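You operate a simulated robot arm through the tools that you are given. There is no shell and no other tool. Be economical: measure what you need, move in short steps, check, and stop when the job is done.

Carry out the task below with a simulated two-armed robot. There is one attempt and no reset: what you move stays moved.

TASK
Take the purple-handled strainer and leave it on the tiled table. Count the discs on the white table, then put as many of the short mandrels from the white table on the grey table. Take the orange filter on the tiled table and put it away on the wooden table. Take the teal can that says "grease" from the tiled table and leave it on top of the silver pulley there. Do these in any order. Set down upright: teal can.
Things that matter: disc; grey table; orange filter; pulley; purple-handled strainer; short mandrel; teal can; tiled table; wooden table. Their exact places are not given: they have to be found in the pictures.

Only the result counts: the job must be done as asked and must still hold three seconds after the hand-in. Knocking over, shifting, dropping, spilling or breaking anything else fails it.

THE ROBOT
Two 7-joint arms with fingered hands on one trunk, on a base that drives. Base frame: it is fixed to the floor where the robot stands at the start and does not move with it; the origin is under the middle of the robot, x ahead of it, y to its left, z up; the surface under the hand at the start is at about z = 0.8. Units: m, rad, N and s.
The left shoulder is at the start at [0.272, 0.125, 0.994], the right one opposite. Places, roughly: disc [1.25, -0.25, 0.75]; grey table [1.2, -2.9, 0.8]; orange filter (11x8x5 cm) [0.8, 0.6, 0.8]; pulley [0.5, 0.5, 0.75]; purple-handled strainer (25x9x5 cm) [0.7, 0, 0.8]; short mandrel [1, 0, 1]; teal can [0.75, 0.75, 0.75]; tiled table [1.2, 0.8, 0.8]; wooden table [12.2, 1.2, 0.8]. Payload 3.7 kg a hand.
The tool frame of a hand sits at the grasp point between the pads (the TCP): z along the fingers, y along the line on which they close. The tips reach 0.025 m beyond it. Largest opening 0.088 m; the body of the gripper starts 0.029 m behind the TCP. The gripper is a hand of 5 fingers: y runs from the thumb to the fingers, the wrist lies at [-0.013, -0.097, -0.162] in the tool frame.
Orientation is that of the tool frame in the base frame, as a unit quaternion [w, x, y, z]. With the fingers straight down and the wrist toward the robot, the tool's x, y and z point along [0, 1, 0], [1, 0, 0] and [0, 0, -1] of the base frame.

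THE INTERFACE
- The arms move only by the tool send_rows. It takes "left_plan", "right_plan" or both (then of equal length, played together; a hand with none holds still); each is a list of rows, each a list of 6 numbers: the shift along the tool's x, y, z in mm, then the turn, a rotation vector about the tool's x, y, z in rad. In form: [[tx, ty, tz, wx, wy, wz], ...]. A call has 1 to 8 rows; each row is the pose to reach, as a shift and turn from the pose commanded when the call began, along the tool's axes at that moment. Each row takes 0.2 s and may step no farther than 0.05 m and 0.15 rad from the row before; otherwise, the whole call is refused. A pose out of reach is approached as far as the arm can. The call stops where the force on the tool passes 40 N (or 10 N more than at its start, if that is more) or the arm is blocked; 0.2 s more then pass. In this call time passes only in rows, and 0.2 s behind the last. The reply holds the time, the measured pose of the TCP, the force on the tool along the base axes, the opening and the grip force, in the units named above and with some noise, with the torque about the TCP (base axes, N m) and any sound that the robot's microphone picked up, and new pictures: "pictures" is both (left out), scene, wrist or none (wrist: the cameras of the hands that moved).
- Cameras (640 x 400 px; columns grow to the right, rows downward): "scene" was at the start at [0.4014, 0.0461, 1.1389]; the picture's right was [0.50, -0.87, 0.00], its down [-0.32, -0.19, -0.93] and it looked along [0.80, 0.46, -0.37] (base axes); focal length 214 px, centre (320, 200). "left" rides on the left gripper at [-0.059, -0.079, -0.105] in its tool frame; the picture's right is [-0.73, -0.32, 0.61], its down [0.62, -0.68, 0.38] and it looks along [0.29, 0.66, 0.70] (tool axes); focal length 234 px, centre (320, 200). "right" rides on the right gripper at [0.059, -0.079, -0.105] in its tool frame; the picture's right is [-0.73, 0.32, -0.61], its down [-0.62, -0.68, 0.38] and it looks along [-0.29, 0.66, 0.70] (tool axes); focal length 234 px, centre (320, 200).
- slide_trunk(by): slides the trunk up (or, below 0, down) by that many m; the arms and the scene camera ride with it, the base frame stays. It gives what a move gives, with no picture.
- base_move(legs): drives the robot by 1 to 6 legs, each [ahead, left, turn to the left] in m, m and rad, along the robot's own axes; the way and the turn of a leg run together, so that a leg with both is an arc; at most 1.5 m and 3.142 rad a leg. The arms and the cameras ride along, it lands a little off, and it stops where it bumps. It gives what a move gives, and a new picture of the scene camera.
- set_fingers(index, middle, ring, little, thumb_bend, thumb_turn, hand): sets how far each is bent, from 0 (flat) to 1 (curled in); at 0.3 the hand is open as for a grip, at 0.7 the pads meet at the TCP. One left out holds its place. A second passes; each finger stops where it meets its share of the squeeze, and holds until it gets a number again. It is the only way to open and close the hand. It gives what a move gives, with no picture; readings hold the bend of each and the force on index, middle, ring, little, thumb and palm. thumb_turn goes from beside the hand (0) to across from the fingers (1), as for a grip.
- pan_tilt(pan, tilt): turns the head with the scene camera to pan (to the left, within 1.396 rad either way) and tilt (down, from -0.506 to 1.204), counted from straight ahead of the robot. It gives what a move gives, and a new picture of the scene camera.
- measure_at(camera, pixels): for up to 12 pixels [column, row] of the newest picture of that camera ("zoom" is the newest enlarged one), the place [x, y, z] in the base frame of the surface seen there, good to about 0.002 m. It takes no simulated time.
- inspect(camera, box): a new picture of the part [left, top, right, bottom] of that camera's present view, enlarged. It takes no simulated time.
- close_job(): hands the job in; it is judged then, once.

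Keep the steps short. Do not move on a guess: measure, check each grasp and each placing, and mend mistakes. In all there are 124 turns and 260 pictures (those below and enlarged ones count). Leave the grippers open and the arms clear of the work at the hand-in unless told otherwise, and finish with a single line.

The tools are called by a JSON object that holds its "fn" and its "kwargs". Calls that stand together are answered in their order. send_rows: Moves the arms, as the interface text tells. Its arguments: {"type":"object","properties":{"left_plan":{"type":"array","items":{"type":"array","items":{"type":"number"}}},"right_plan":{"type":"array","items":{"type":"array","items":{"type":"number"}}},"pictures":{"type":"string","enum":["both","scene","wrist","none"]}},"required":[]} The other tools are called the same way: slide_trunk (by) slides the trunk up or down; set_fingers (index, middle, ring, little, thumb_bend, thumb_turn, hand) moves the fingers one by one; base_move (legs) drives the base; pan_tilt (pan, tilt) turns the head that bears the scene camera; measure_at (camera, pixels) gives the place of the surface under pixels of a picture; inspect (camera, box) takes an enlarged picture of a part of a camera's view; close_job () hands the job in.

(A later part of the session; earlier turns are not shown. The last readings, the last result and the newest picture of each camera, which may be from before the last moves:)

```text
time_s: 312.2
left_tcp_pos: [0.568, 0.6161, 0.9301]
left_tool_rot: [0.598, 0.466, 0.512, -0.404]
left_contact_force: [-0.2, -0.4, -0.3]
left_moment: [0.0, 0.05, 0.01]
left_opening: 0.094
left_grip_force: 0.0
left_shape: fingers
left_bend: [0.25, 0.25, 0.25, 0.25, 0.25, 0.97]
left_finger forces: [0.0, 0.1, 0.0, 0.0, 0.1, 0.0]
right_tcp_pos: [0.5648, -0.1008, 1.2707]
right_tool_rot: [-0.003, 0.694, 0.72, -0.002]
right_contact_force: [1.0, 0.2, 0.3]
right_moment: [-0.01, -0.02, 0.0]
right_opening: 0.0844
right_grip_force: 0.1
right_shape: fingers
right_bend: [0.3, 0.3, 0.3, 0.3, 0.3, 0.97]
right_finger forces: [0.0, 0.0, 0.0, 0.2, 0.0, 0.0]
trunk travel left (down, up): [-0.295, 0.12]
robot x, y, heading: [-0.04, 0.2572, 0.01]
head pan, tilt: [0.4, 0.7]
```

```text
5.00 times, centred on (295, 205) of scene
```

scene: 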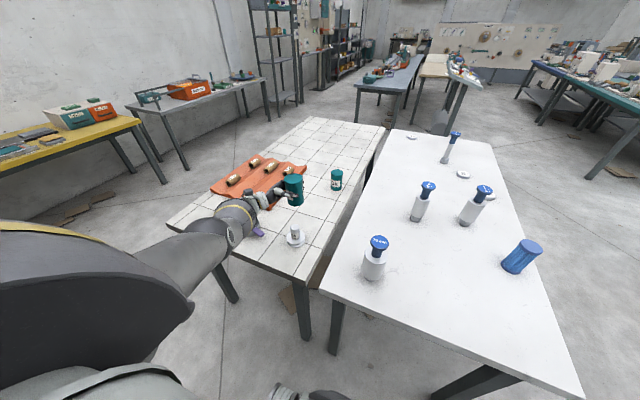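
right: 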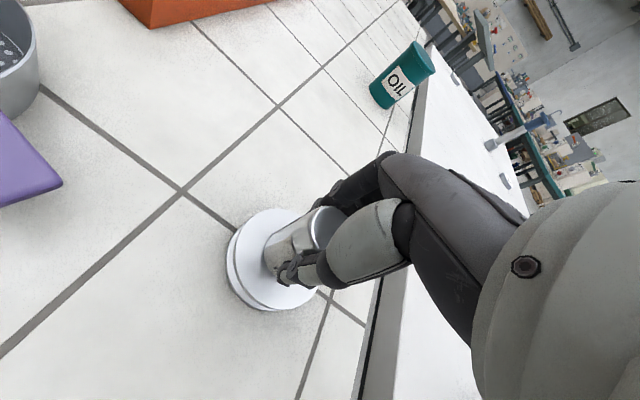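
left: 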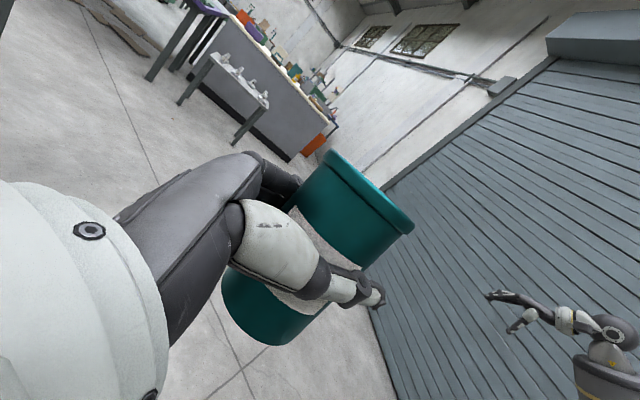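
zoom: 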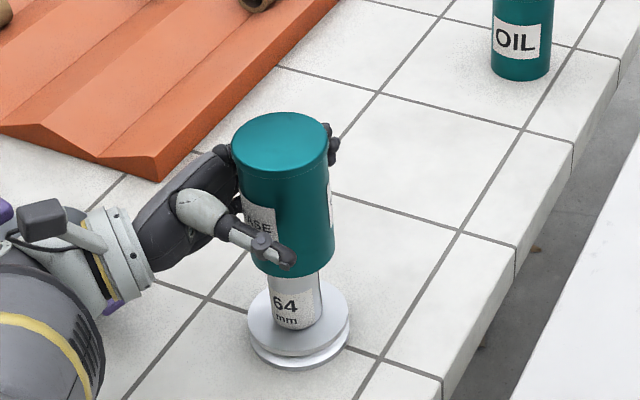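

The can stands. Retract straight along the fingers, then up, and back the base off.

{"fn": "send_rows", "kwargs": {"left_plan": [[0, 0, -20, 0, 0, 0], [0, 0, -50, 0, 0, 0], [-2, 0, -85, 0, 0, 0], [-10, 0, -115, 0, 0, 0], [-40, 0, -130, 0, 0, 0], [-70, 0, -140, 0, 0, 0]], "pictures": "scene"}}

```text
time_s: 313.6
left_tcp_pos: [0.5226, 0.748, 0.9968]
left_tool_rot: [0.598, 0.466, 0.512, -0.403]
left_contact_force: [-0.1, -0.3, 0.0]
left_moment: [0.01, -0.02, 0.02]
left_opening: 0.094
left_grip_force: 0.1
left_shape: fingers
left_bend: [0.25, 0.25, 0.25, 0.25, 0.25, 0.97]
left_finger forces: [0.0, 0.1, 0.0, 0.0, 0.0, 0.0]
left hand out of reach, approached as far as the arm can: row 2, 3, 4, 5
right_tcp_pos: [0.5645, -0.1013, 1.2696]
right_tool_rot: [-0.002, 0.694, 0.72, -0.002]
right_contact_force: [-0.4, 0.6, 0.1]
right_moment: [0.02, 0.01, -0.01]
right_opening: 0.0844
right_grip_force: 0.0
right_shape: fingers
right_bend: [0.3, 0.3, 0.3, 0.3, 0.3, 0.97]
right_finger forces: [0.0, 0.1, 0.0, 0.0, 0.0, 0.1]
trunk travel left (down, up): [-0.295, 0.12]
robot x, y, heading: [-0.0394, 0.2621, 0.013]
head pan, tilt: [0.4, 0.7]
```

scene: 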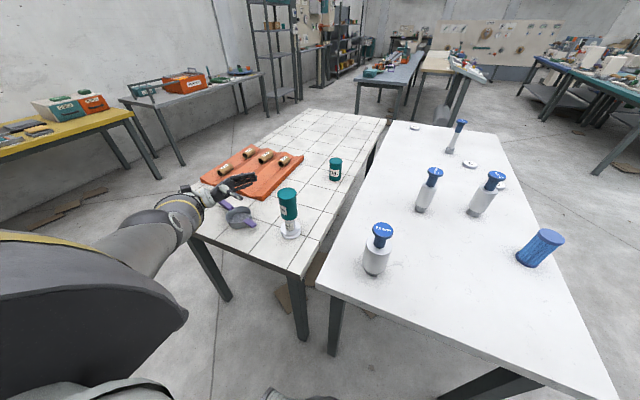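

Can is on the pulley. Three discs confirmed → three short mandrels (72, 56, 62) to move. Back off slightly and bring the right hand above the 72 mandrel.

{"fn": "measure_at", "kwargs": {"camera": "scene", "pixels": [[383, 229], [435, 172], [497, 176], [289, 193], [415, 127], [470, 163], [500, 187]]}}

{"fn": "base_move", "kwargs": {"legs": [[-0.08, 0, 0]]}}

{"fn": "send_rows", "kwargs": {"right_plan": [[45, 0, 0, 0, 0, 0], [90, 5, 0, 0, 0, 0], [135, 10, 0, 0, 0, 0], [180, 15, 5, 0, 0, 0], [225, 20, 10, 0, 0, 0], [270, 25, 20, 0, 0, 0], [315, 28, 30, 0, 0, 0], [355, 30, 40, 0, 0, 0]], "pictures": "none"}}

{"fn": "send_rows", "kwargs": {"right_plan": [[20, 0, 35, 0, 0, 0], [28, 0, 80, 0, 0, 0], [28, 0, 125, 0, 0, 0], [28, 0, 165, 0, 0, 0], [28, 0, 165, 0, 0, 0]], "pictures": "both"}}

```text
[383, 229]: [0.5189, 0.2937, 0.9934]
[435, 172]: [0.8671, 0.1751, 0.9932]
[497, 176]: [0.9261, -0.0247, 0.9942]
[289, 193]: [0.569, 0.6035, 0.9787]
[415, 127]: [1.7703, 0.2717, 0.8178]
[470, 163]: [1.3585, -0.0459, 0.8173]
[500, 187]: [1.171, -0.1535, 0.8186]
```

```text
time_s: 314.7
left_tcp_pos: [0.4413, 0.7456, 0.9973]
left_tool_rot: [0.598, 0.467, 0.512, -0.402]
left_contact_force: [-0.1, -0.7, -0.6]
left_moment: [0.03, 0.02, 0.05]
left_opening: 0.094
left_grip_force: 0.0
left_shape: fingers
left_bend: [0.25, 0.25, 0.25, 0.25, 0.25, 0.97]
left_finger forces: [0.0, 0.1, 0.0, 0.0, 0.0, 0.0]
right_tcp_pos: [0.4818, -0.1031, 1.271]
right_tool_rot: [-0.002, 0.696, 0.718, -0.003]
right_contact_force: [-0.5, -0.1, 0.3]
right_moment: [0.03, -0.01, -0.01]
right_opening: 0.0847
right_grip_force: 0.1
right_shape: fingers
right_bend: [0.3, 0.3, 0.3, 0.3, 0.3, 0.97]
right_finger forces: [0.0, 0.0, 0.0, 0.0, 0.0, 0.0]
trunk travel left (down, up): [-0.295, 0.12]
robot x, y, heading: [-0.1212, 0.2586, 0.007]
head pan, tilt: [0.4, 0.7]
```

scene: 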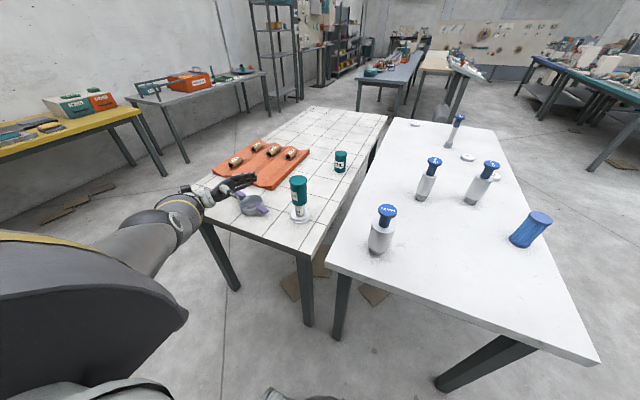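

```text
time_s: 316.5
left_tcp_pos: [0.4406, 0.7487, 0.9955]
left_tool_rot: [0.598, 0.466, 0.512, -0.404]
left_contact_force: [-0.6, -0.2, -0.3]
left_moment: [-0.03, 0.0, 0.02]
left_opening: 0.0943
left_grip_force: 0.0
left_shape: fingers
left_bend: [0.25, 0.25, 0.25, 0.25, 0.25, 0.97]
left_finger forces: [0.0, 0.0, 0.0, 0.1, 0.1, 0.0]
right_tcp_pos: [0.44, 0.2106, 1.2297]
right_tool_rot: [-0.001, 0.696, 0.718, -0.002]
right_contact_force: [-0.3, 1.3, 0.2]
right_moment: [-0.04, -0.01, 0.01]
right_opening: 0.0846
right_grip_force: 0.0
right_shape: fingers
right_bend: [0.3, 0.3, 0.3, 0.3, 0.3, 0.98]
right_finger forces: [0.0, 0.1, 0.0, 0.0, 0.0, 0.0]
right hand out of reach, approached as far as the arm can: row 7, 8
trunk travel left (down, up): [-0.295, 0.12]
robot x, y, heading: [-0.1223, 0.2575, 0.01]
head pan, tilt: [0.4, 0.7]
```

```text
time_s: 317.7
left_tcp_pos: [0.4419, 0.7457, 0.9958]
left_tool_rot: [0.597, 0.467, 0.513, -0.403]
left_contact_force: [0.6, 0.0, -0.2]
left_moment: [0.01, 0.01, 0.0]
left_opening: 0.0941
left_grip_force: 0.2
left_shape: fingers
left_bend: [0.25, 0.25, 0.25, 0.25, 0.25, 0.97]
left_finger forces: [0.1, 0.0, 0.1, 0.0, 0.1, 0.0]
right_tcp_pos: [0.4254, 0.1908, 1.0805]
right_tool_rot: [-0.003, 0.695, 0.719, -0.001]
right_contact_force: [-0.3, 0.4, -0.4]
right_moment: [0.0, -0.02, -0.02]
right_opening: 0.0847
right_grip_force: 0.0
right_shape: fingers
right_bend: [0.3, 0.3, 0.3, 0.3, 0.3, 0.98]
right_finger forces: [0.1, 0.0, 0.0, 0.0, 0.0, 0.0]
right hand out of reach, approached as far as the arm can: row 1, 2, 3, 4, 5
trunk travel left (down, up): [-0.295, 0.12]
robot x, y, heading: [-0.1216, 0.2564, 0.011]
head pan, tilt: [0.4, 0.7]
```

scene: 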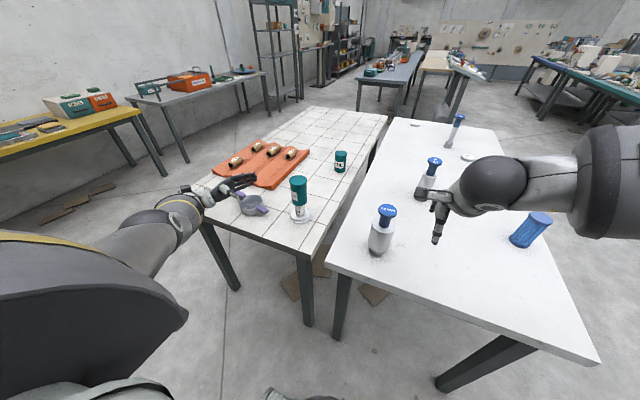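
right: 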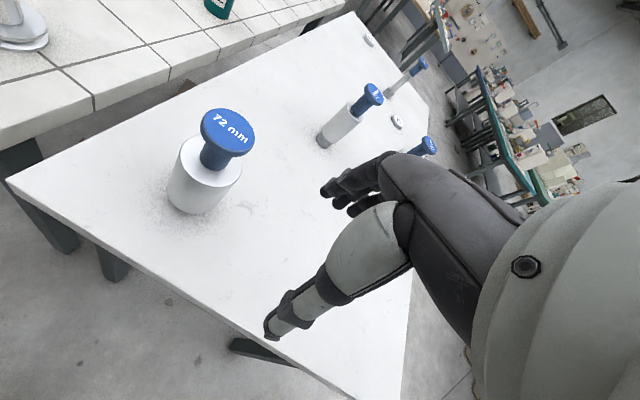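

Right hand can't go further left; shift the base (+0.09, +0.10) and hover.

{"fn": "base_move", "kwargs": {"legs": [[0.09, 0.1, 0]]}}

{"fn": "send_rows", "kwargs": {"right_plan": [[0, 0, 25, 0, 0, 0], [0, 0, 45, 0, 0, 0], [0, 0, 45, 0, 0, 0]], "pictures": "both"}}

{"fn": "measure_at", "kwargs": {"camera": "scene", "pixels": [[395, 215], [390, 222], [400, 212], [385, 215]]}}

```text
time_s: 319.3
left_tcp_pos: [0.5307, 0.8519, 0.9964]
left_tool_rot: [0.598, 0.466, 0.513, -0.403]
left_contact_force: [-0.7, 0.5, -1.1]
left_moment: [0.01, 0.02, 0.01]
left_opening: 0.0942
left_grip_force: 0.1
left_shape: fingers
left_bend: [0.25, 0.25, 0.25, 0.25, 0.25, 0.97]
left_finger forces: [0.1, 0.0, 0.1, 0.1, 0.1, 0.0]
right_tcp_pos: [0.5176, 0.2959, 1.0799]
right_tool_rot: [-0.003, 0.694, 0.72, -0.003]
right_contact_force: [-0.7, 0.6, 0.3]
right_moment: [-0.02, 0.04, -0.02]
right_opening: 0.0848
right_grip_force: 0.1
right_shape: fingers
right_bend: [0.3, 0.3, 0.3, 0.3, 0.3, 0.98]
right_finger forces: [0.0, 0.1, 0.1, 0.0, 0.0, 0.0]
trunk travel left (down, up): [-0.295, 0.12]
robot x, y, heading: [-0.029, 0.358, 0.018]
head pan, tilt: [0.4, 0.7]
```

scene: 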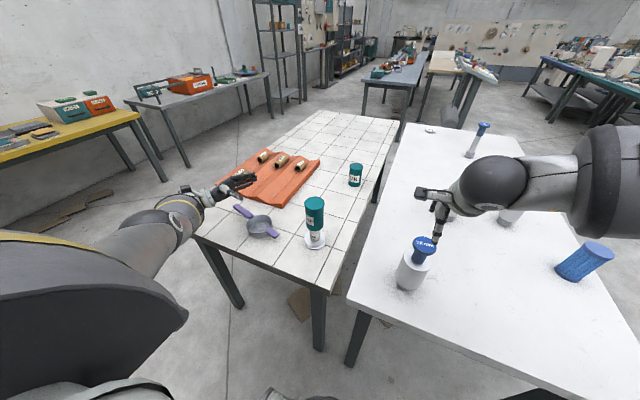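

```text
time_s: 320.1
left_tcp_pos: [0.5299, 0.8509, 0.9958]
left_tool_rot: [0.598, 0.466, 0.514, -0.403]
left_contact_force: [0.0, -0.1, 0.1]
left_moment: [0.01, 0.01, -0.02]
left_opening: 0.0943
left_grip_force: 0.0
left_shape: fingers
left_bend: [0.25, 0.25, 0.25, 0.25, 0.25, 0.97]
left_finger forces: [0.0, 0.0, 0.0, 0.1, 0.1, 0.0]
right_tcp_pos: [0.511, 0.2801, 1.0454]
right_tool_rot: [-0.002, 0.693, 0.721, -0.001]
right_contact_force: [0.6, 0.1, 0.0]
right_moment: [0.01, 0.01, -0.01]
right_opening: 0.0847
right_grip_force: 0.1
right_shape: fingers
right_bend: [0.3, 0.3, 0.3, 0.3, 0.3, 0.98]
right_finger forces: [0.1, 0.1, 0.0, 0.1, 0.0, 0.1]
right hand out of reach, approached as far as the arm can: row 1, 2, 3
trunk travel left (down, up): [-0.295, 0.12]
robot x, y, heading: [-0.031, 0.3585, 0.013]
head pan, tilt: [0.4, 0.7]
```

scene: 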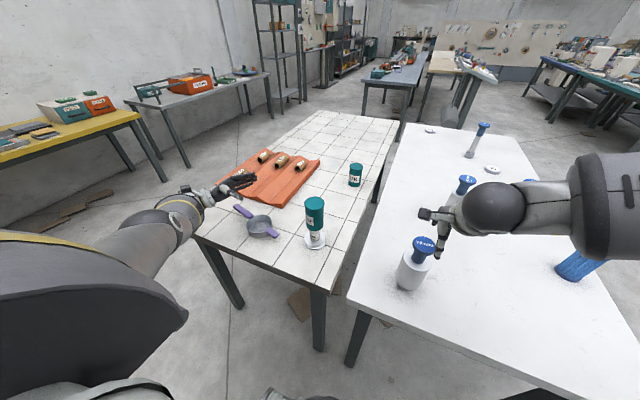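
right: 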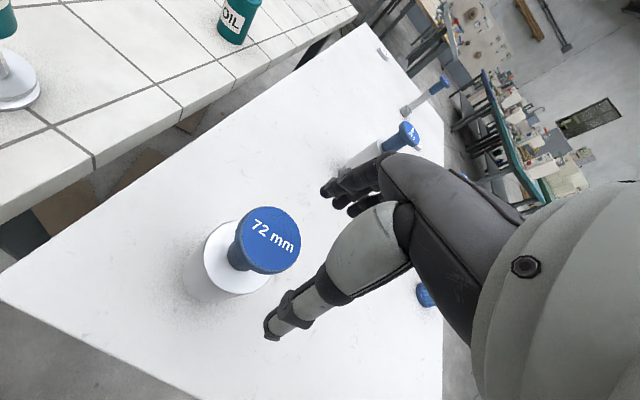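

```text
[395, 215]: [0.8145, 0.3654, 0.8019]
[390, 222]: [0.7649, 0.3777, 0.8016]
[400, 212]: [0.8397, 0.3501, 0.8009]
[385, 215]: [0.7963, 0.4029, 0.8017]
```

Cap is ≈15 mm to the left of the TCP. Give the arm slack with a 7 cm base shift, realign, lower, close and lift.

{"fn": "base_move", "kwargs": {"legs": [[0, 0.07, 0]]}}

{"fn": "send_rows", "kwargs": {"right_plan": [[-27, 2, 0, 0, 0, 0], [-54, 3, 0, 0, 0, 0], [-54, 3, 30, 0, 0, 0], [-54, 3, 60, 0, 0, 0], [-54, 3, 78, 0, 0, 0], [-54, 3, 78, 0, 0, 0]], "pictures": "wrist"}}

{"fn": "set_fingers", "kwargs": {"hand": "right", "index": 0.7, "middle": 0.7, "ring": 0.7, "little": 0.7, "thumb_bend": 0.7}}

{"fn": "send_rows", "kwargs": {"right_plan": [[0, 0, -20, 0, 0, 0], [0, 0, -50, 0, 0, 0], [0, 0, -85, 0, 0, 0], [0, 0, -110, 0, 0, 0]], "pictures": "both"}}

```text
time_s: 321.3
left_tcp_pos: [0.5295, 0.9195, 0.9948]
left_tool_rot: [0.598, 0.465, 0.514, -0.403]
left_contact_force: [0.7, 0.6, 0.0]
left_moment: [0.02, -0.05, 0.02]
left_opening: 0.094
left_grip_force: 0.1
left_shape: fingers
left_bend: [0.25, 0.25, 0.25, 0.25, 0.25, 0.97]
left_finger forces: [0.1, 0.0, 0.0, 0.0, 0.0, 0.0]
right_tcp_pos: [0.5105, 0.3475, 1.0462]
right_tool_rot: [-0.003, 0.693, 0.721, -0.001]
right_contact_force: [-0.8, -0.2, 0.8]
right_moment: [0.0, -0.04, -0.01]
right_opening: 0.0848
right_grip_force: 0.0
right_shape: fingers
right_bend: [0.3, 0.3, 0.3, 0.3, 0.3, 0.98]
right_finger forces: [0.0, 0.0, 0.0, 0.0, 0.0, 0.0]
trunk travel left (down, up): [-0.295, 0.12]
robot x, y, heading: [-0.0316, 0.4277, 0.01]
head pan, tilt: [0.4, 0.7]
```

scene: 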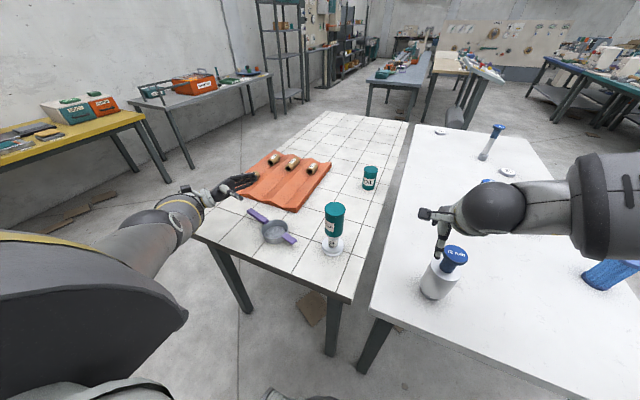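

```text
time_s: 322.7
left_tcp_pos: [0.5294, 0.9193, 0.9958]
left_tool_rot: [0.598, 0.465, 0.513, -0.403]
left_contact_force: [0.5, -0.6, -0.5]
left_moment: [0.0, 0.01, 0.03]
left_opening: 0.094
left_grip_force: 0.1
left_shape: fingers
left_bend: [0.25, 0.25, 0.25, 0.25, 0.25, 0.97]
left_finger forces: [0.0, 0.0, 0.0, 0.0, 0.0, 0.0]
right_tcp_pos: [0.5157, 0.2897, 0.9749]
right_tool_rot: [-0.003, 0.693, 0.721, -0.001]
right_contact_force: [1.1, 0.3, 1.2]
right_moment: [-0.01, 0.0, 0.0]
right_opening: 0.0848
right_grip_force: 0.7
right_shape: fingers
right_bend: [0.3, 0.3, 0.3, 0.3, 0.3, 0.98]
right_finger forces: [0.9, 0.0, 0.1, 0.0, 0.0, 0.0]
right hand out of reach, approached as far as the arm can: row 5, 6
trunk travel left (down, up): [-0.295, 0.12]
robot x, y, heading: [-0.0306, 0.4298, 0.01]
head pan, tilt: [0.4, 0.7]
```

right: 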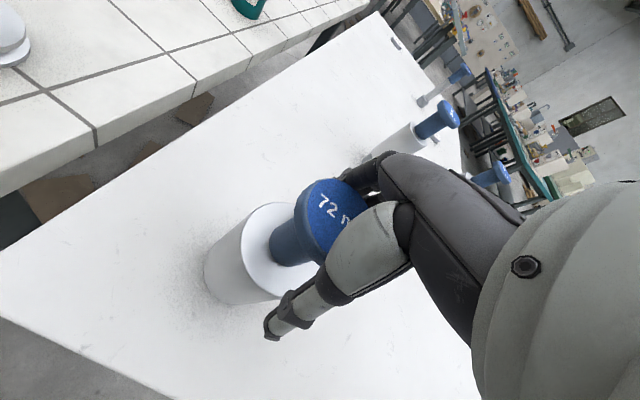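

```text
time_s: 323.7
left_tcp_pos: [0.5309, 0.9191, 0.9947]
left_tool_rot: [0.598, 0.465, 0.514, -0.402]
left_contact_force: [0.6, 0.2, 0.4]
left_moment: [0.03, 0.01, -0.03]
left_opening: 0.0941
left_grip_force: 0.0
left_shape: fingers
left_bend: [0.25, 0.25, 0.25, 0.25, 0.25, 0.97]
left_finger forces: [0.0, 0.0, 0.0, 0.1, 0.0, 0.0]
right_tcp_pos: [0.5134, 0.2885, 0.9745]
right_tool_rot: [-0.002, 0.694, 0.72, -0.002]
right_contact_force: [1.4, -0.6, -0.2]
right_moment: [-0.05, -0.16, 0.01]
right_opening: 0.0379
right_grip_force: 23.9
right_shape: fingers
right_bend: [0.47, 0.64, 0.7, 0.7, 0.59, 0.97]
right_finger forces: [20.2, 4.0, 0.1, 0.0, 23.5, 0.0]
trunk travel left (down, up): [-0.295, 0.12]
robot x, y, heading: [-0.0302, 0.4312, 0.012]
head pan, tilt: [0.4, 0.7]
```

```text
time_s: 324.7
left_tcp_pos: [0.5302, 0.9198, 0.996]
left_tool_rot: [0.598, 0.465, 0.514, -0.403]
left_contact_force: [0.4, -0.1, 0.3]
left_moment: [-0.01, -0.01, 0.03]
left_opening: 0.0943
left_grip_force: 0.0
left_shape: fingers
left_bend: [0.25, 0.25, 0.25, 0.25, 0.25, 0.97]
left_finger forces: [0.1, 0.0, 0.0, 0.1, 0.0, 0.1]
right_tcp_pos: [0.5114, 0.2917, 1.0842]
right_tool_rot: [-0.003, 0.694, 0.72, -0.002]
right_contact_force: [0.0, 0.0, -4.3]
right_moment: [-0.07, 0.02, 0.0]
right_opening: 0.038
right_grip_force: 21.8
right_shape: fingers
right_bend: [0.47, 0.68, 0.7, 0.7, 0.59, 0.96]
right_finger forces: [20.4, 2.4, 0.0, 0.0, 21.9, 0.0]
trunk travel left (down, up): [-0.295, 0.12]
robot x, y, heading: [-0.0333, 0.4273, 0.014]
head pan, tilt: [0.4, 0.7]
```

scene: 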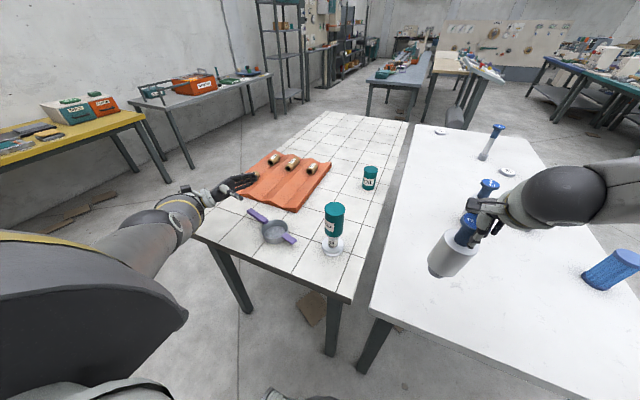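
right: 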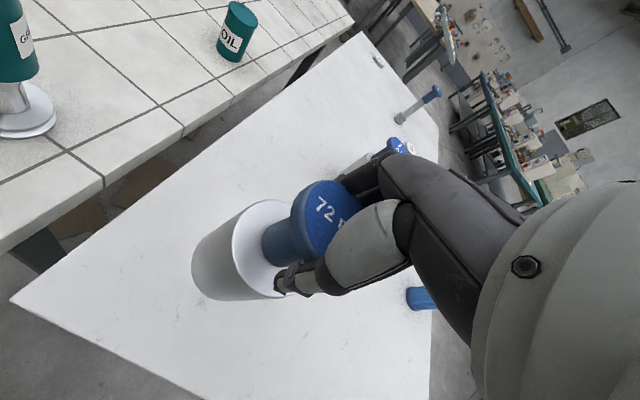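

72 mandrel is held. Back off, strafe right and turn right to view the grey table.

{"fn": "base_move", "kwargs": {"legs": [[-0.5, 0, -0.01], [0, -0.9, 0], [0, 0, -0.9]]}}

{"fn": "pan_tilt", "kwargs": {"pan": 0.1, "tilt": 0.45}}

{"fn": "measure_at", "kwargs": {"camera": "scene", "pixels": [[120, 150], [200, 150], [280, 150], [320, 130], [320, 170], [360, 150], [440, 150], [520, 150], [240, 120], [400, 120], [320, 110], [250, 180]]}}

```text
time_s: 337.9
left_tcp_pos: [0.2022, -0.6173, 0.9957]
left_tool_rot: [0.359, 0.643, 0.256, -0.626]
left_contact_force: [0.3, 0.1, 0.1]
left_moment: [0.01, 0.0, 0.03]
left_opening: 0.0941
left_grip_force: 0.2
left_shape: fingers
left_bend: [0.25, 0.25, 0.25, 0.25, 0.25, 0.97]
left_finger forces: [0.1, 0.0, 0.1, 0.1, 0.1, 0.1]
right_tcp_pos: [-0.3048, -0.9885, 1.0836]
right_tool_rot: [-0.003, 0.94, 0.342, -0.001]
right_contact_force: [0.0, -0.1, -3.4]
right_moment: [-0.05, 0.06, 0.01]
right_opening: 0.0379
right_grip_force: 21.6
right_shape: fingers
right_bend: [0.47, 0.68, 0.7, 0.7, 0.59, 0.96]
right_finger forces: [20.1, 2.2, 0.0, 0.0, 21.4, 0.0]
trunk travel left (down, up): [-0.295, 0.12]
robot x, y, heading: [-0.5309, -0.4708, -0.901]
head pan, tilt: [0.4, 0.7]
```

scene: 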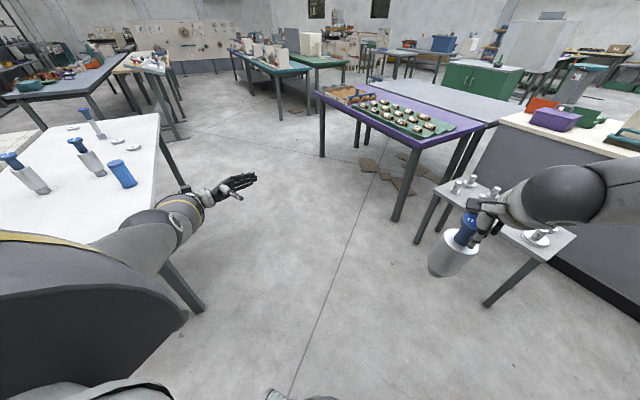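

```text
time_s: 338.7
left_tcp_pos: [0.2027, -0.6181, 0.9958]
left_tool_rot: [0.36, 0.644, 0.255, -0.626]
left_contact_force: [-0.5, -0.6, -0.6]
left_moment: [0.0, 0.0, 0.0]
left_opening: 0.0938
left_grip_force: 0.0
left_shape: fingers
left_bend: [0.25, 0.25, 0.25, 0.25, 0.25, 0.97]
left_finger forces: [0.1, 0.0, 0.1, 0.0, 0.0, 0.0]
right_tcp_pos: [-0.3049, -0.9877, 1.0849]
right_tool_rot: [-0.003, 0.94, 0.342, 0.0]
right_contact_force: [-0.1, 0.6, -4.7]
right_moment: [-0.04, 0.06, -0.02]
right_opening: 0.038
right_grip_force: 21.8
right_shape: fingers
right_bend: [0.47, 0.68, 0.7, 0.7, 0.59, 0.96]
right_finger forces: [20.1, 2.2, 0.1, 0.0, 21.4, 0.0]
trunk travel left (down, up): [-0.295, 0.12]
robot x, y, heading: [-0.5302, -0.4724, -0.896]
head pan, tilt: [0.099, 0.45]
```

scene: 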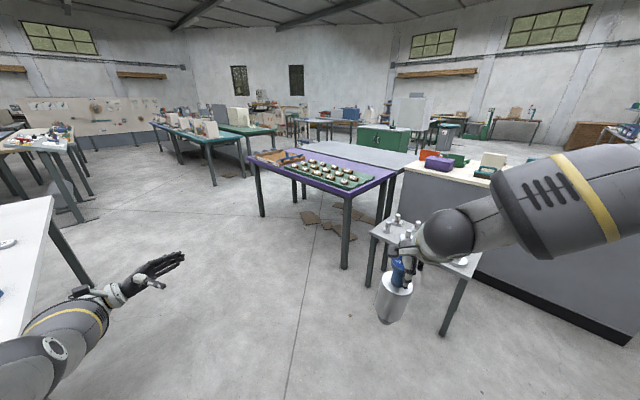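

```text
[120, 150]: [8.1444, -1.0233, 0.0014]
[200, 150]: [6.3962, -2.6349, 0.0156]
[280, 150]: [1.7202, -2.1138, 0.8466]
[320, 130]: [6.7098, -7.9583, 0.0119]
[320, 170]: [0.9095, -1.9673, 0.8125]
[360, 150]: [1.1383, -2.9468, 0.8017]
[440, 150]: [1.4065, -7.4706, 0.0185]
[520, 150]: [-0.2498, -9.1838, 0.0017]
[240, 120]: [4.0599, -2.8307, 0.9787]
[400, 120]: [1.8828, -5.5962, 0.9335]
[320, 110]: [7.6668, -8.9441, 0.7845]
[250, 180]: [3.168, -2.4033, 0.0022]
```

The grey table (top at ≈(1.14,−2.95), empty) lies behind the purple one; I'll approach its far (+x) end via the corridor.

{"fn": "base_move", "kwargs": {"legs": [[0, 0, 0.9], [0, -0.52, 0], [1.5, 0, 0], [1.5, 0, 0], [0, 0, -1.571]]}}

{"fn": "base_move", "kwargs": {"legs": [[0, 0.2, 0], [1.4, 0, 0]]}}

{"fn": "pan_tilt", "kwargs": {"pan": -0.5, "tilt": 0.5}}

{"fn": "measure_at", "kwargs": {"camera": "scene", "pixels": [[320, 150], [320, 200], [320, 250], [400, 150], [400, 200], [400, 250], [480, 200], [480, 250], [240, 200], [560, 250], [440, 300], [240, 150]]}}

```text
time_s: 364.0
left_tcp_pos: [2.9022, -1.6545, 0.9966]
left_tool_rot: [-0.113, -0.693, -0.009, 0.711]
left_contact_force: [-0.5, -0.4, 0.5]
left_moment: [0.01, -0.02, -0.04]
left_opening: 0.094
left_grip_force: 0.1
left_shape: fingers
left_bend: [0.25, 0.25, 0.25, 0.25, 0.25, 0.97]
left_finger forces: [0.0, 0.0, 0.0, 0.0, 0.0, 0.1]
right_tcp_pos: [2.277, -1.5923, 1.0849]
right_tool_rot: [-0.003, 1.0, -0.017, 0.001]
right_contact_force: [0.2, 0.6, -3.6]
right_moment: [0.03, 0.04, 0.0]
right_opening: 0.0372
right_grip_force: 20.5
right_shape: fingers
right_bend: [0.47, 0.68, 0.7, 0.7, 0.59, 0.96]
right_finger forces: [18.9, 2.1, 0.1, 0.1, 20.0, 0.0]
trunk travel left (down, up): [-0.295, 0.12]
robot x, y, heading: [2.4541, -1.058, -1.632]
head pan, tilt: [0.099, 0.45]
```

scene: 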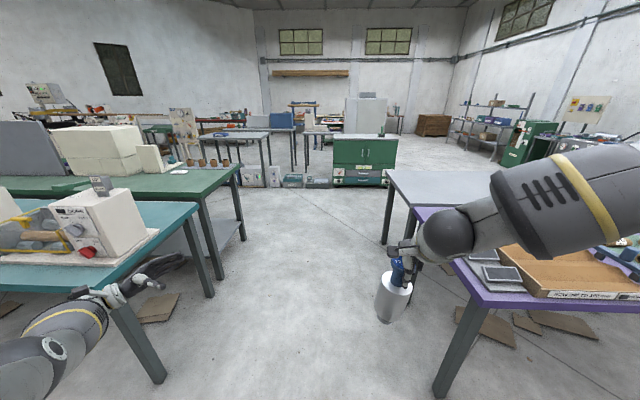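

```text
time_s: 373.0
left_tcp_pos: [2.9882, -3.0729, 0.9959]
left_tool_rot: [-0.104, -0.693, -0.001, 0.713]
left_contact_force: [-0.4, -0.4, -0.5]
left_moment: [-0.01, -0.01, 0.0]
left_opening: 0.0943
left_grip_force: 0.2
left_shape: fingers
left_bend: [0.25, 0.25, 0.25, 0.25, 0.25, 0.97]
left_finger forces: [0.0, 0.0, 0.0, 0.1, 0.0, 0.1]
right_tcp_pos: [2.3669, -2.9964, 1.0846]
right_tool_rot: [-0.004, 1.0, -0.029, 0.001]
right_contact_force: [-0.2, 0.7, -3.9]
right_moment: [0.02, 0.03, -0.01]
right_opening: 0.0372
right_grip_force: 20.5
right_shape: fingers
right_bend: [0.47, 0.68, 0.7, 0.7, 0.59, 0.96]
right_finger forces: [18.9, 2.1, 0.1, 0.1, 20.0, 0.0]
trunk travel left (down, up): [-0.295, 0.12]
robot x, y, heading: [2.5544, -2.4672, -1.655]
head pan, tilt: [0.099, 0.45]
```

scene: 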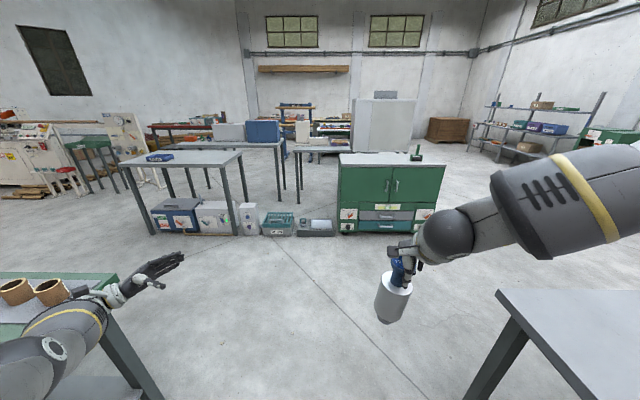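

```text
time_s: 374.0
left_tcp_pos: [2.9891, -3.071, 0.9953]
left_tool_rot: [-0.104, -0.693, -0.001, 0.714]
left_contact_force: [-0.6, -0.1, 0.1]
left_moment: [0.01, -0.03, 0.02]
left_opening: 0.094
left_grip_force: 0.1
left_shape: fingers
left_bend: [0.25, 0.25, 0.25, 0.25, 0.25, 0.97]
left_finger forces: [0.0, 0.1, 0.0, 0.1, 0.0, 0.0]
right_tcp_pos: [2.3672, -2.996, 1.0832]
right_tool_rot: [-0.004, 1.0, -0.03, 0.002]
right_contact_force: [0.1, -0.3, -4.1]
right_moment: [0.04, 0.05, 0.0]
right_opening: 0.0371
right_grip_force: 20.3
right_shape: fingers
right_bend: [0.47, 0.68, 0.7, 0.7, 0.59, 0.96]
right_finger forces: [19.0, 2.0, 0.1, 0.1, 20.1, 0.0]
trunk travel left (down, up): [-0.295, 0.12]
robot x, y, heading: [2.5524, -2.4675, -1.651]
head pan, tilt: [-0.499, 0.499]
```

scene: 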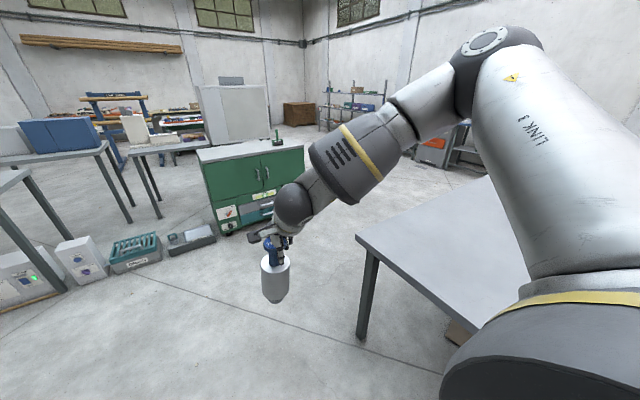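

```text
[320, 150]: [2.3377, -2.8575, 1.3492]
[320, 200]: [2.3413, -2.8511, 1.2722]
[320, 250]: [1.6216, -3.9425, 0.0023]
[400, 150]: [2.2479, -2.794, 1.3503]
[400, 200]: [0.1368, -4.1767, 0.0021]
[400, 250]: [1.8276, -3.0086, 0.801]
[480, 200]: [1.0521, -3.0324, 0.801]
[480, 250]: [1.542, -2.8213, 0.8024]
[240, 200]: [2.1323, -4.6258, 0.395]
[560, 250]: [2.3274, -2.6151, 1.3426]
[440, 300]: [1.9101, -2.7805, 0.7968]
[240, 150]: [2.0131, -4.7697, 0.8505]
```

Grey table top z 0.801, near end edge x≈1.915. Move to face −x so the hand is over it, then lower by the trunk.

{"fn": "base_move", "kwargs": {"legs": [[0.42, 0, 0], [0, 0, -1.49], [0.15, 0, 0]]}}

{"fn": "slide_trunk", "kwargs": {"by": -0.1}}

{"fn": "inspect", "kwargs": {"camera": "right", "box": [0, 0, 640, 400]}}

{"fn": "measure_at", "kwargs": {"camera": "zoom", "pixels": [[200, 320], [150, 200], [230, 300], [100, 300], [200, 150], [280, 310]]}}

```text
time_s: 381.3
left_tcp_pos: [1.7776, -3.3349, 0.995]
left_tool_rot: [0.42, -0.5, 0.48, 0.586]
left_contact_force: [-0.7, 0.1, -0.6]
left_moment: [0.0, -0.04, -0.01]
left_opening: 0.094
left_grip_force: 0.1
left_shape: fingers
left_bend: [0.25, 0.25, 0.25, 0.25, 0.25, 0.97]
left_finger forces: [0.1, 0.0, 0.0, 0.1, 0.1, 0.1]
right_tcp_pos: [1.8308, -2.7106, 1.0843]
right_tool_rot: [0.002, -0.701, 0.713, -0.004]
right_contact_force: [0.4, -0.3, -5.2]
right_moment: [0.05, 0.0, -0.01]
right_opening: 0.0363
right_grip_force: 20.0
right_shape: fingers
right_bend: [0.47, 0.68, 0.7, 0.7, 0.59, 0.96]
right_finger forces: [18.1, 2.2, 0.1, 0.0, 19.3, 0.1]
trunk travel left (down, up): [-0.295, 0.12]
robot x, y, heading: [2.3685, -2.8794, 3.092]
head pan, tilt: [-0.499, 0.499]
```

scene: 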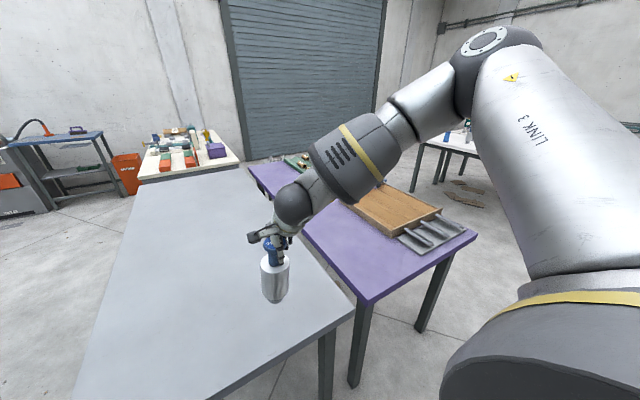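

```text
time_s: 382.6
left_tcp_pos: [1.7803, -3.3353, 0.8985]
left_tool_rot: [0.419, -0.499, 0.48, 0.587]
left_contact_force: [0.3, 0.7, 0.8]
left_moment: [-0.03, 0.0, 0.02]
left_opening: 0.0938
left_grip_force: 0.2
left_shape: fingers
left_bend: [0.25, 0.25, 0.25, 0.25, 0.25, 0.97]
left_finger forces: [0.0, 0.1, 0.0, 0.0, 0.1, 0.0]
right_tcp_pos: [1.8326, -2.7109, 0.9853]
right_tool_rot: [0.001, -0.701, 0.713, -0.002]
right_contact_force: [0.2, -0.3, -3.9]
right_moment: [0.04, 0.04, 0.03]
right_opening: 0.0366
right_grip_force: 19.9
right_shape: fingers
right_bend: [0.47, 0.68, 0.7, 0.7, 0.59, 0.96]
right_finger forces: [18.0, 2.0, 0.0, 0.1, 19.3, 0.0]
trunk travel left (down, up): [-0.195, 0.22]
robot x, y, heading: [2.3731, -2.8792, 3.098]
head pan, tilt: [-0.499, 0.499]
```

```text
1.00 times, centred on (320, 200) of right (not enlarged: the box is as wide or as high as the picture)
```

zoom: 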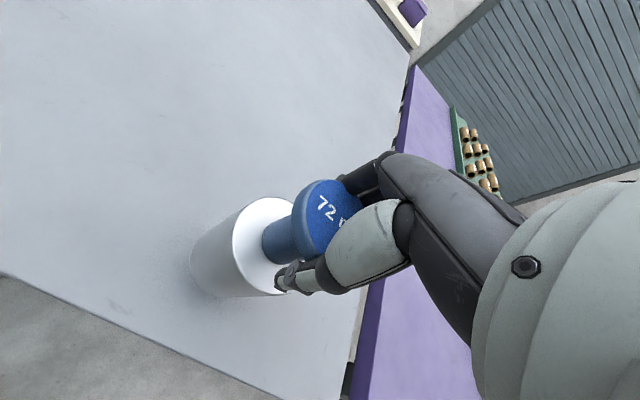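

```text
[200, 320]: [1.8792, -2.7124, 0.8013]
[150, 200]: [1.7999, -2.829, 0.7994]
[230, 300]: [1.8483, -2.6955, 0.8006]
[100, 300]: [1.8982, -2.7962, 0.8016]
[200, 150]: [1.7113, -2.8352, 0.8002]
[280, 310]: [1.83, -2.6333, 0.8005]
```

Over the grey table. Set it down, open, rise, and drive back to the corridor facing the white table's right side.

{"fn": "slide_trunk", "kwargs": {"by": -0.009}}

{"fn": "set_fingers", "kwargs": {"hand": "right", "index": 0.3, "middle": 0.3, "ring": 0.3, "little": 0.3, "thumb_bend": 0.3}}

{"fn": "slide_trunk", "kwargs": {"by": 0.14}}

{"fn": "inspect", "kwargs": {"camera": "right", "box": [0, 0, 640, 400]}}

{"fn": "base_move", "kwargs": {"legs": [[-0.3, 0, 0], [0, 0, -1.527], [1.4, 0, 0], [0.5, 0, 0]]}}

{"fn": "base_move", "kwargs": {"legs": [[0, 1.5, 0], [0, 0.37, 0]]}}

```text
time_s: 383.2
left_tcp_pos: [1.7807, -3.3366, 0.887]
left_tool_rot: [0.419, -0.5, 0.481, 0.586]
left_contact_force: [-0.2, -0.2, 0.4]
left_moment: [0.01, -0.01, -0.04]
left_opening: 0.0942
left_grip_force: 0.1
left_shape: fingers
left_bend: [0.25, 0.25, 0.25, 0.25, 0.25, 0.97]
left_finger forces: [0.1, 0.0, 0.1, 0.0, 0.1, 0.0]
right_tcp_pos: [1.832, -2.7104, 0.9751]
right_tool_rot: [0.002, -0.7, 0.714, -0.003]
right_contact_force: [-0.1, -0.1, -2.3]
right_moment: [0.06, 0.01, 0.02]
right_opening: 0.0363
right_grip_force: 20.2
right_shape: fingers
right_bend: [0.47, 0.68, 0.7, 0.7, 0.6, 0.96]
right_finger forces: [18.3, 2.3, 0.0, 0.0, 19.5, 0.1]
trunk travel left (down, up): [-0.186, 0.23]
robot x, y, heading: [2.368, -2.8741, 3.095]
head pan, tilt: [-0.499, 0.499]
```

```text
time_s: 384.2
left_tcp_pos: [1.7799, -3.3362, 0.8864]
left_tool_rot: [0.419, -0.5, 0.48, 0.587]
left_contact_force: [-0.4, 0.1, 0.7]
left_moment: [0.0, 0.0, 0.0]
left_opening: 0.094
left_grip_force: 0.1
left_shape: fingers
left_bend: [0.25, 0.25, 0.25, 0.25, 0.25, 0.97]
left_finger forces: [0.0, 0.0, 0.0, 0.1, 0.1, 0.0]
right_tcp_pos: [1.8329, -2.7102, 0.9753]
right_tool_rot: [0.001, -0.7, 0.714, -0.003]
right_contact_force: [-0.2, 0.5, -0.1]
right_moment: [0.04, -0.01, 0.02]
right_opening: 0.0847
right_grip_force: 0.1
right_shape: fingers
right_bend: [0.3, 0.3, 0.3, 0.3, 0.3, 0.97]
right_finger forces: [0.1, 0.0, 0.0, 0.0, 0.0, 0.1]
trunk travel left (down, up): [-0.186, 0.23]
robot x, y, heading: [2.3692, -2.8781, 3.103]
head pan, tilt: [-0.499, 0.499]
```

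```text
time_s: 385.9
left_tcp_pos: [1.7815, -3.3353, 1.048]
left_tool_rot: [0.41, -0.488, 0.487, 0.597]
left_contact_force: [-0.4, 0.9, -0.2]
left_moment: [0.0, 0.02, 0.01]
left_opening: 0.094
left_grip_force: 0.0
left_shape: fingers
left_bend: [0.25, 0.25, 0.25, 0.25, 0.25, 0.97]
left_finger forces: [0.1, 0.0, 0.0, 0.1, 0.0, 0.1]
right_tcp_pos: [1.8315, -2.7116, 1.1145]
right_tool_rot: [0.002, -0.701, 0.713, -0.003]
right_contact_force: [-0.1, 0.5, 0.6]
right_moment: [-0.01, -0.03, 0.02]
right_opening: 0.0845
right_grip_force: 0.1
right_shape: fingers
right_bend: [0.3, 0.3, 0.3, 0.3, 0.3, 0.97]
right_finger forces: [0.0, 0.1, 0.0, 0.0, 0.0, 0.0]
trunk travel left (down, up): [-0.326, 0.09]
robot x, y, heading: [2.3655, -2.8758, 3.095]
head pan, tilt: [-0.499, 0.499]
```

```text
1.00 times, centred on (320, 200) of right (not enlarged: the box is as wide or as high as the picture)
```

zoom: 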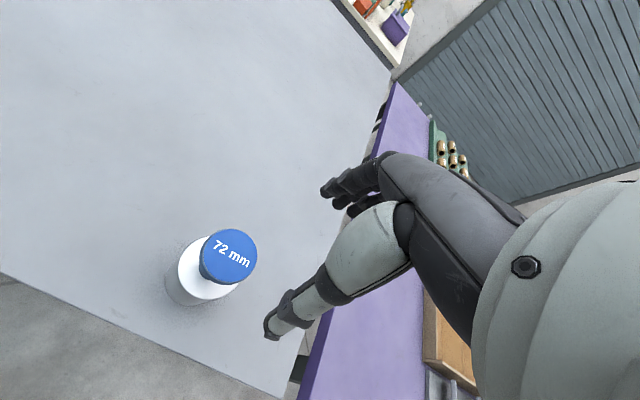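

```text
time_s: 400.8
left_tcp_pos: [2.2422, -0.4118, 1.0488]
left_tool_rot: [0.711, -0.007, 0.69, 0.139]
left_contact_force: [0.4, -0.3, 0.0]
left_moment: [-0.03, 0.03, 0.01]
left_opening: 0.0938
left_grip_force: 0.0
left_shape: fingers
left_bend: [0.25, 0.25, 0.25, 0.25, 0.25, 0.97]
left_finger forces: [0.1, 0.0, 0.0, 0.1, 0.0, 0.0]
right_tcp_pos: [2.8696, -0.4494, 1.1149]
right_tool_rot: [0.0, -0.001, 1.0, -0.004]
right_contact_force: [-0.3, 0.6, 0.1]
right_moment: [0.01, 0.02, 0.03]
right_opening: 0.0847
right_grip_force: 0.0
right_shape: fingers
right_bend: [0.3, 0.3, 0.3, 0.3, 0.3, 0.97]
right_finger forces: [0.0, 0.0, 0.0, 0.1, 0.0, 0.0]
trunk travel left (down, up): [-0.326, 0.09]
robot x, y, heading: [2.7133, -0.9883, 1.551]
head pan, tilt: [-0.499, 0.499]
```

scene: 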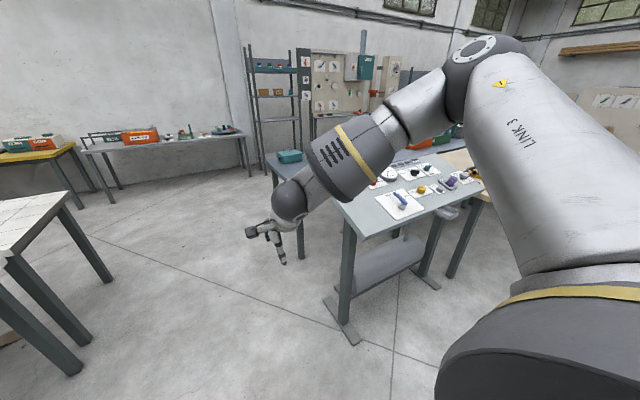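

```text
time_s: 417.7
left_tcp_pos: [0.3944, -0.2603, 1.0474]
left_tool_rot: [0.714, 0.015, 0.69, 0.115]
left_contact_force: [0.5, 0.7, 0.7]
left_moment: [-0.01, 0.01, -0.03]
left_opening: 0.094
left_grip_force: 0.1
left_shape: fingers
left_bend: [0.25, 0.25, 0.25, 0.25, 0.25, 0.97]
left_finger forces: [0.0, 0.0, 0.0, 0.1, 0.1, 0.0]
right_tcp_pos: [1.0172, -0.3404, 1.1153]
right_tool_rot: [0.0, 0.032, 0.999, -0.003]
right_contact_force: [-0.8, -0.2, 0.1]
right_moment: [0.03, -0.02, 0.02]
right_opening: 0.0847
right_grip_force: 0.1
right_shape: fingers
right_bend: [0.3, 0.3, 0.3, 0.3, 0.3, 0.97]
right_finger forces: [0.0, 0.0, 0.0, 0.0, 0.0, 0.0]
trunk travel left (down, up): [-0.326, 0.09]
robot x, y, heading: [0.8281, -0.868, 1.482]
head pan, tilt: [-0.499, 0.499]
```

scene: 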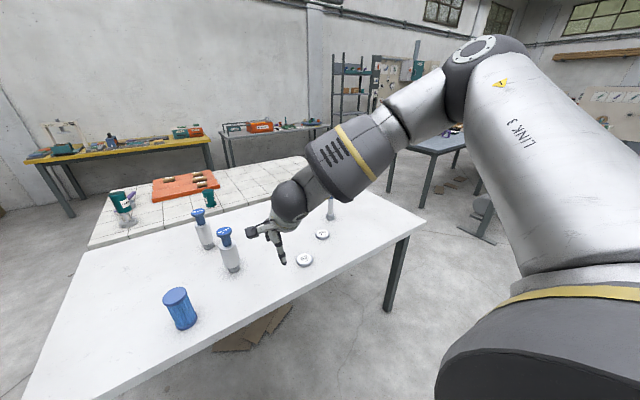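

72 stands on the grey table. Now align for the 62 mandrel at (0.926,−0.026).

{"fn": "base_move", "kwargs": {"legs": [[0, 0, 0.089], [0.1, 0.045, 0]]}}

{"fn": "send_rows", "kwargs": {"right_plan": [[0, 40, 0, 0, 0, 0], [0, 80, 0, 0, 0, 0], [0, 120, 0, 0, 0, 0], [0, 160, 10, 0, 0, 0], [0, 185, 30, 0, 0, 0], [0, 200, 60, 0, 0, 0], [0, 200, 65, 0, 0, 0]], "pictures": "both"}}

{"fn": "measure_at", "kwargs": {"camera": "right", "pixels": [[271, 240], [285, 255], [260, 225], [300, 250], [250, 250], [280, 230]]}}

```text
time_s: 419.4
left_tcp_pos: [0.2976, -0.2018, 1.0482]
left_tool_rot: [0.709, -0.016, 0.69, 0.147]
left_contact_force: [0.2, 0.5, -0.3]
left_moment: [0.02, 0.02, -0.03]
left_opening: 0.0943
left_grip_force: 0.2
left_shape: fingers
left_bend: [0.25, 0.25, 0.25, 0.25, 0.25, 0.97]
left_finger forces: [0.1, 0.0, 0.1, 0.0, 0.0, 0.0]
right_tcp_pos: [0.9266, -0.2258, 1.115]
right_tool_rot: [-0.001, -0.011, 1.0, -0.004]
right_contact_force: [-0.3, -0.3, 0.2]
right_moment: [0.03, -0.01, 0.02]
right_opening: 0.0843
right_grip_force: 0.0
right_shape: fingers
right_bend: [0.3, 0.3, 0.3, 0.3, 0.3, 0.97]
right_finger forces: [0.0, 0.1, 0.0, 0.0, 0.0, 0.0]
trunk travel left (down, up): [-0.326, 0.09]
robot x, y, heading: [0.78, -0.7663, 1.571]
head pan, tilt: [-0.499, 0.499]
```

scene: 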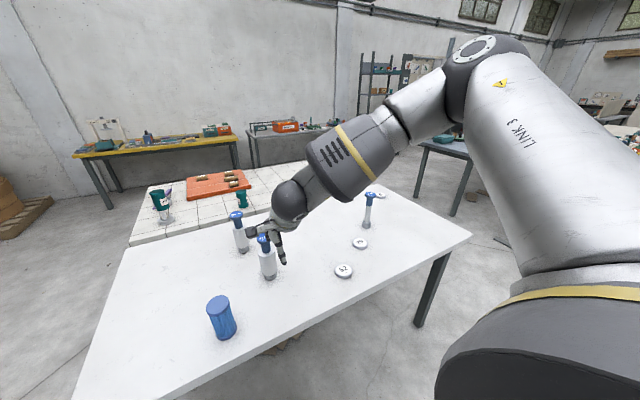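

```text
time_s: 421.0
left_tcp_pos: [0.2995, -0.2009, 1.0489]
left_tool_rot: [0.709, -0.016, 0.689, 0.147]
left_contact_force: [-0.6, 0.3, 0.5]
left_moment: [0.03, 0.01, -0.01]
left_opening: 0.0944
left_grip_force: 0.0
left_shape: fingers
left_bend: [0.25, 0.25, 0.25, 0.25, 0.25, 0.97]
left_finger forces: [0.1, 0.1, 0.0, 0.0, 0.1, 0.1]
right_tcp_pos: [0.9735, -0.1053, 1.1002]
right_tool_rot: [-0.001, -0.011, 1.0, -0.003]
right_contact_force: [-0.1, -0.1, 0.0]
right_moment: [-0.02, 0.0, -0.01]
right_opening: 0.0846
right_grip_force: 0.0
right_shape: fingers
right_bend: [0.3, 0.3, 0.3, 0.3, 0.3, 0.97]
right_finger forces: [0.0, 0.0, 0.1, 0.0, 0.0, 0.1]
right hand out of reach, approached as far as the arm can: row 3, 4, 5, 6, 7
trunk travel left (down, up): [-0.326, 0.09]
robot x, y, heading: [0.7815, -0.7691, 1.566]
head pan, tilt: [-0.499, 0.499]
```

scene: 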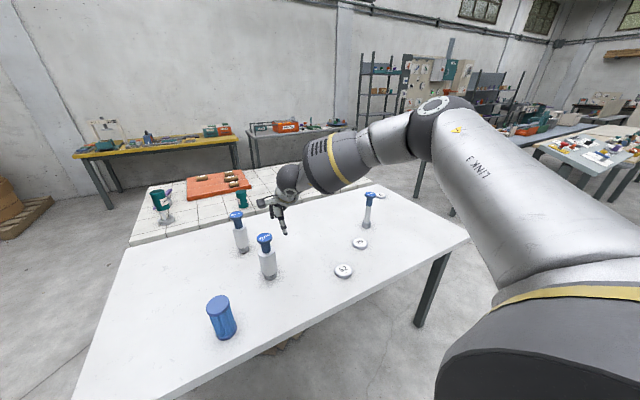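
right: 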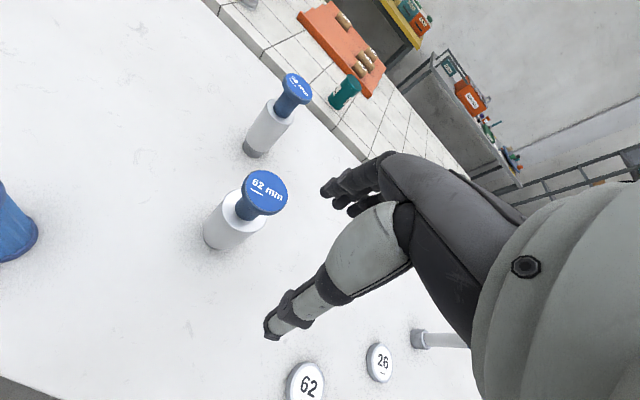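

```text
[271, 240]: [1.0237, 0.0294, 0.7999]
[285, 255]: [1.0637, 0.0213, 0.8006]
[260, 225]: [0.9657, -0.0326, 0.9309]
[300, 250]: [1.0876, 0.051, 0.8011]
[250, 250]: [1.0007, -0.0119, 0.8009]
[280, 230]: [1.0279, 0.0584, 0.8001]
```

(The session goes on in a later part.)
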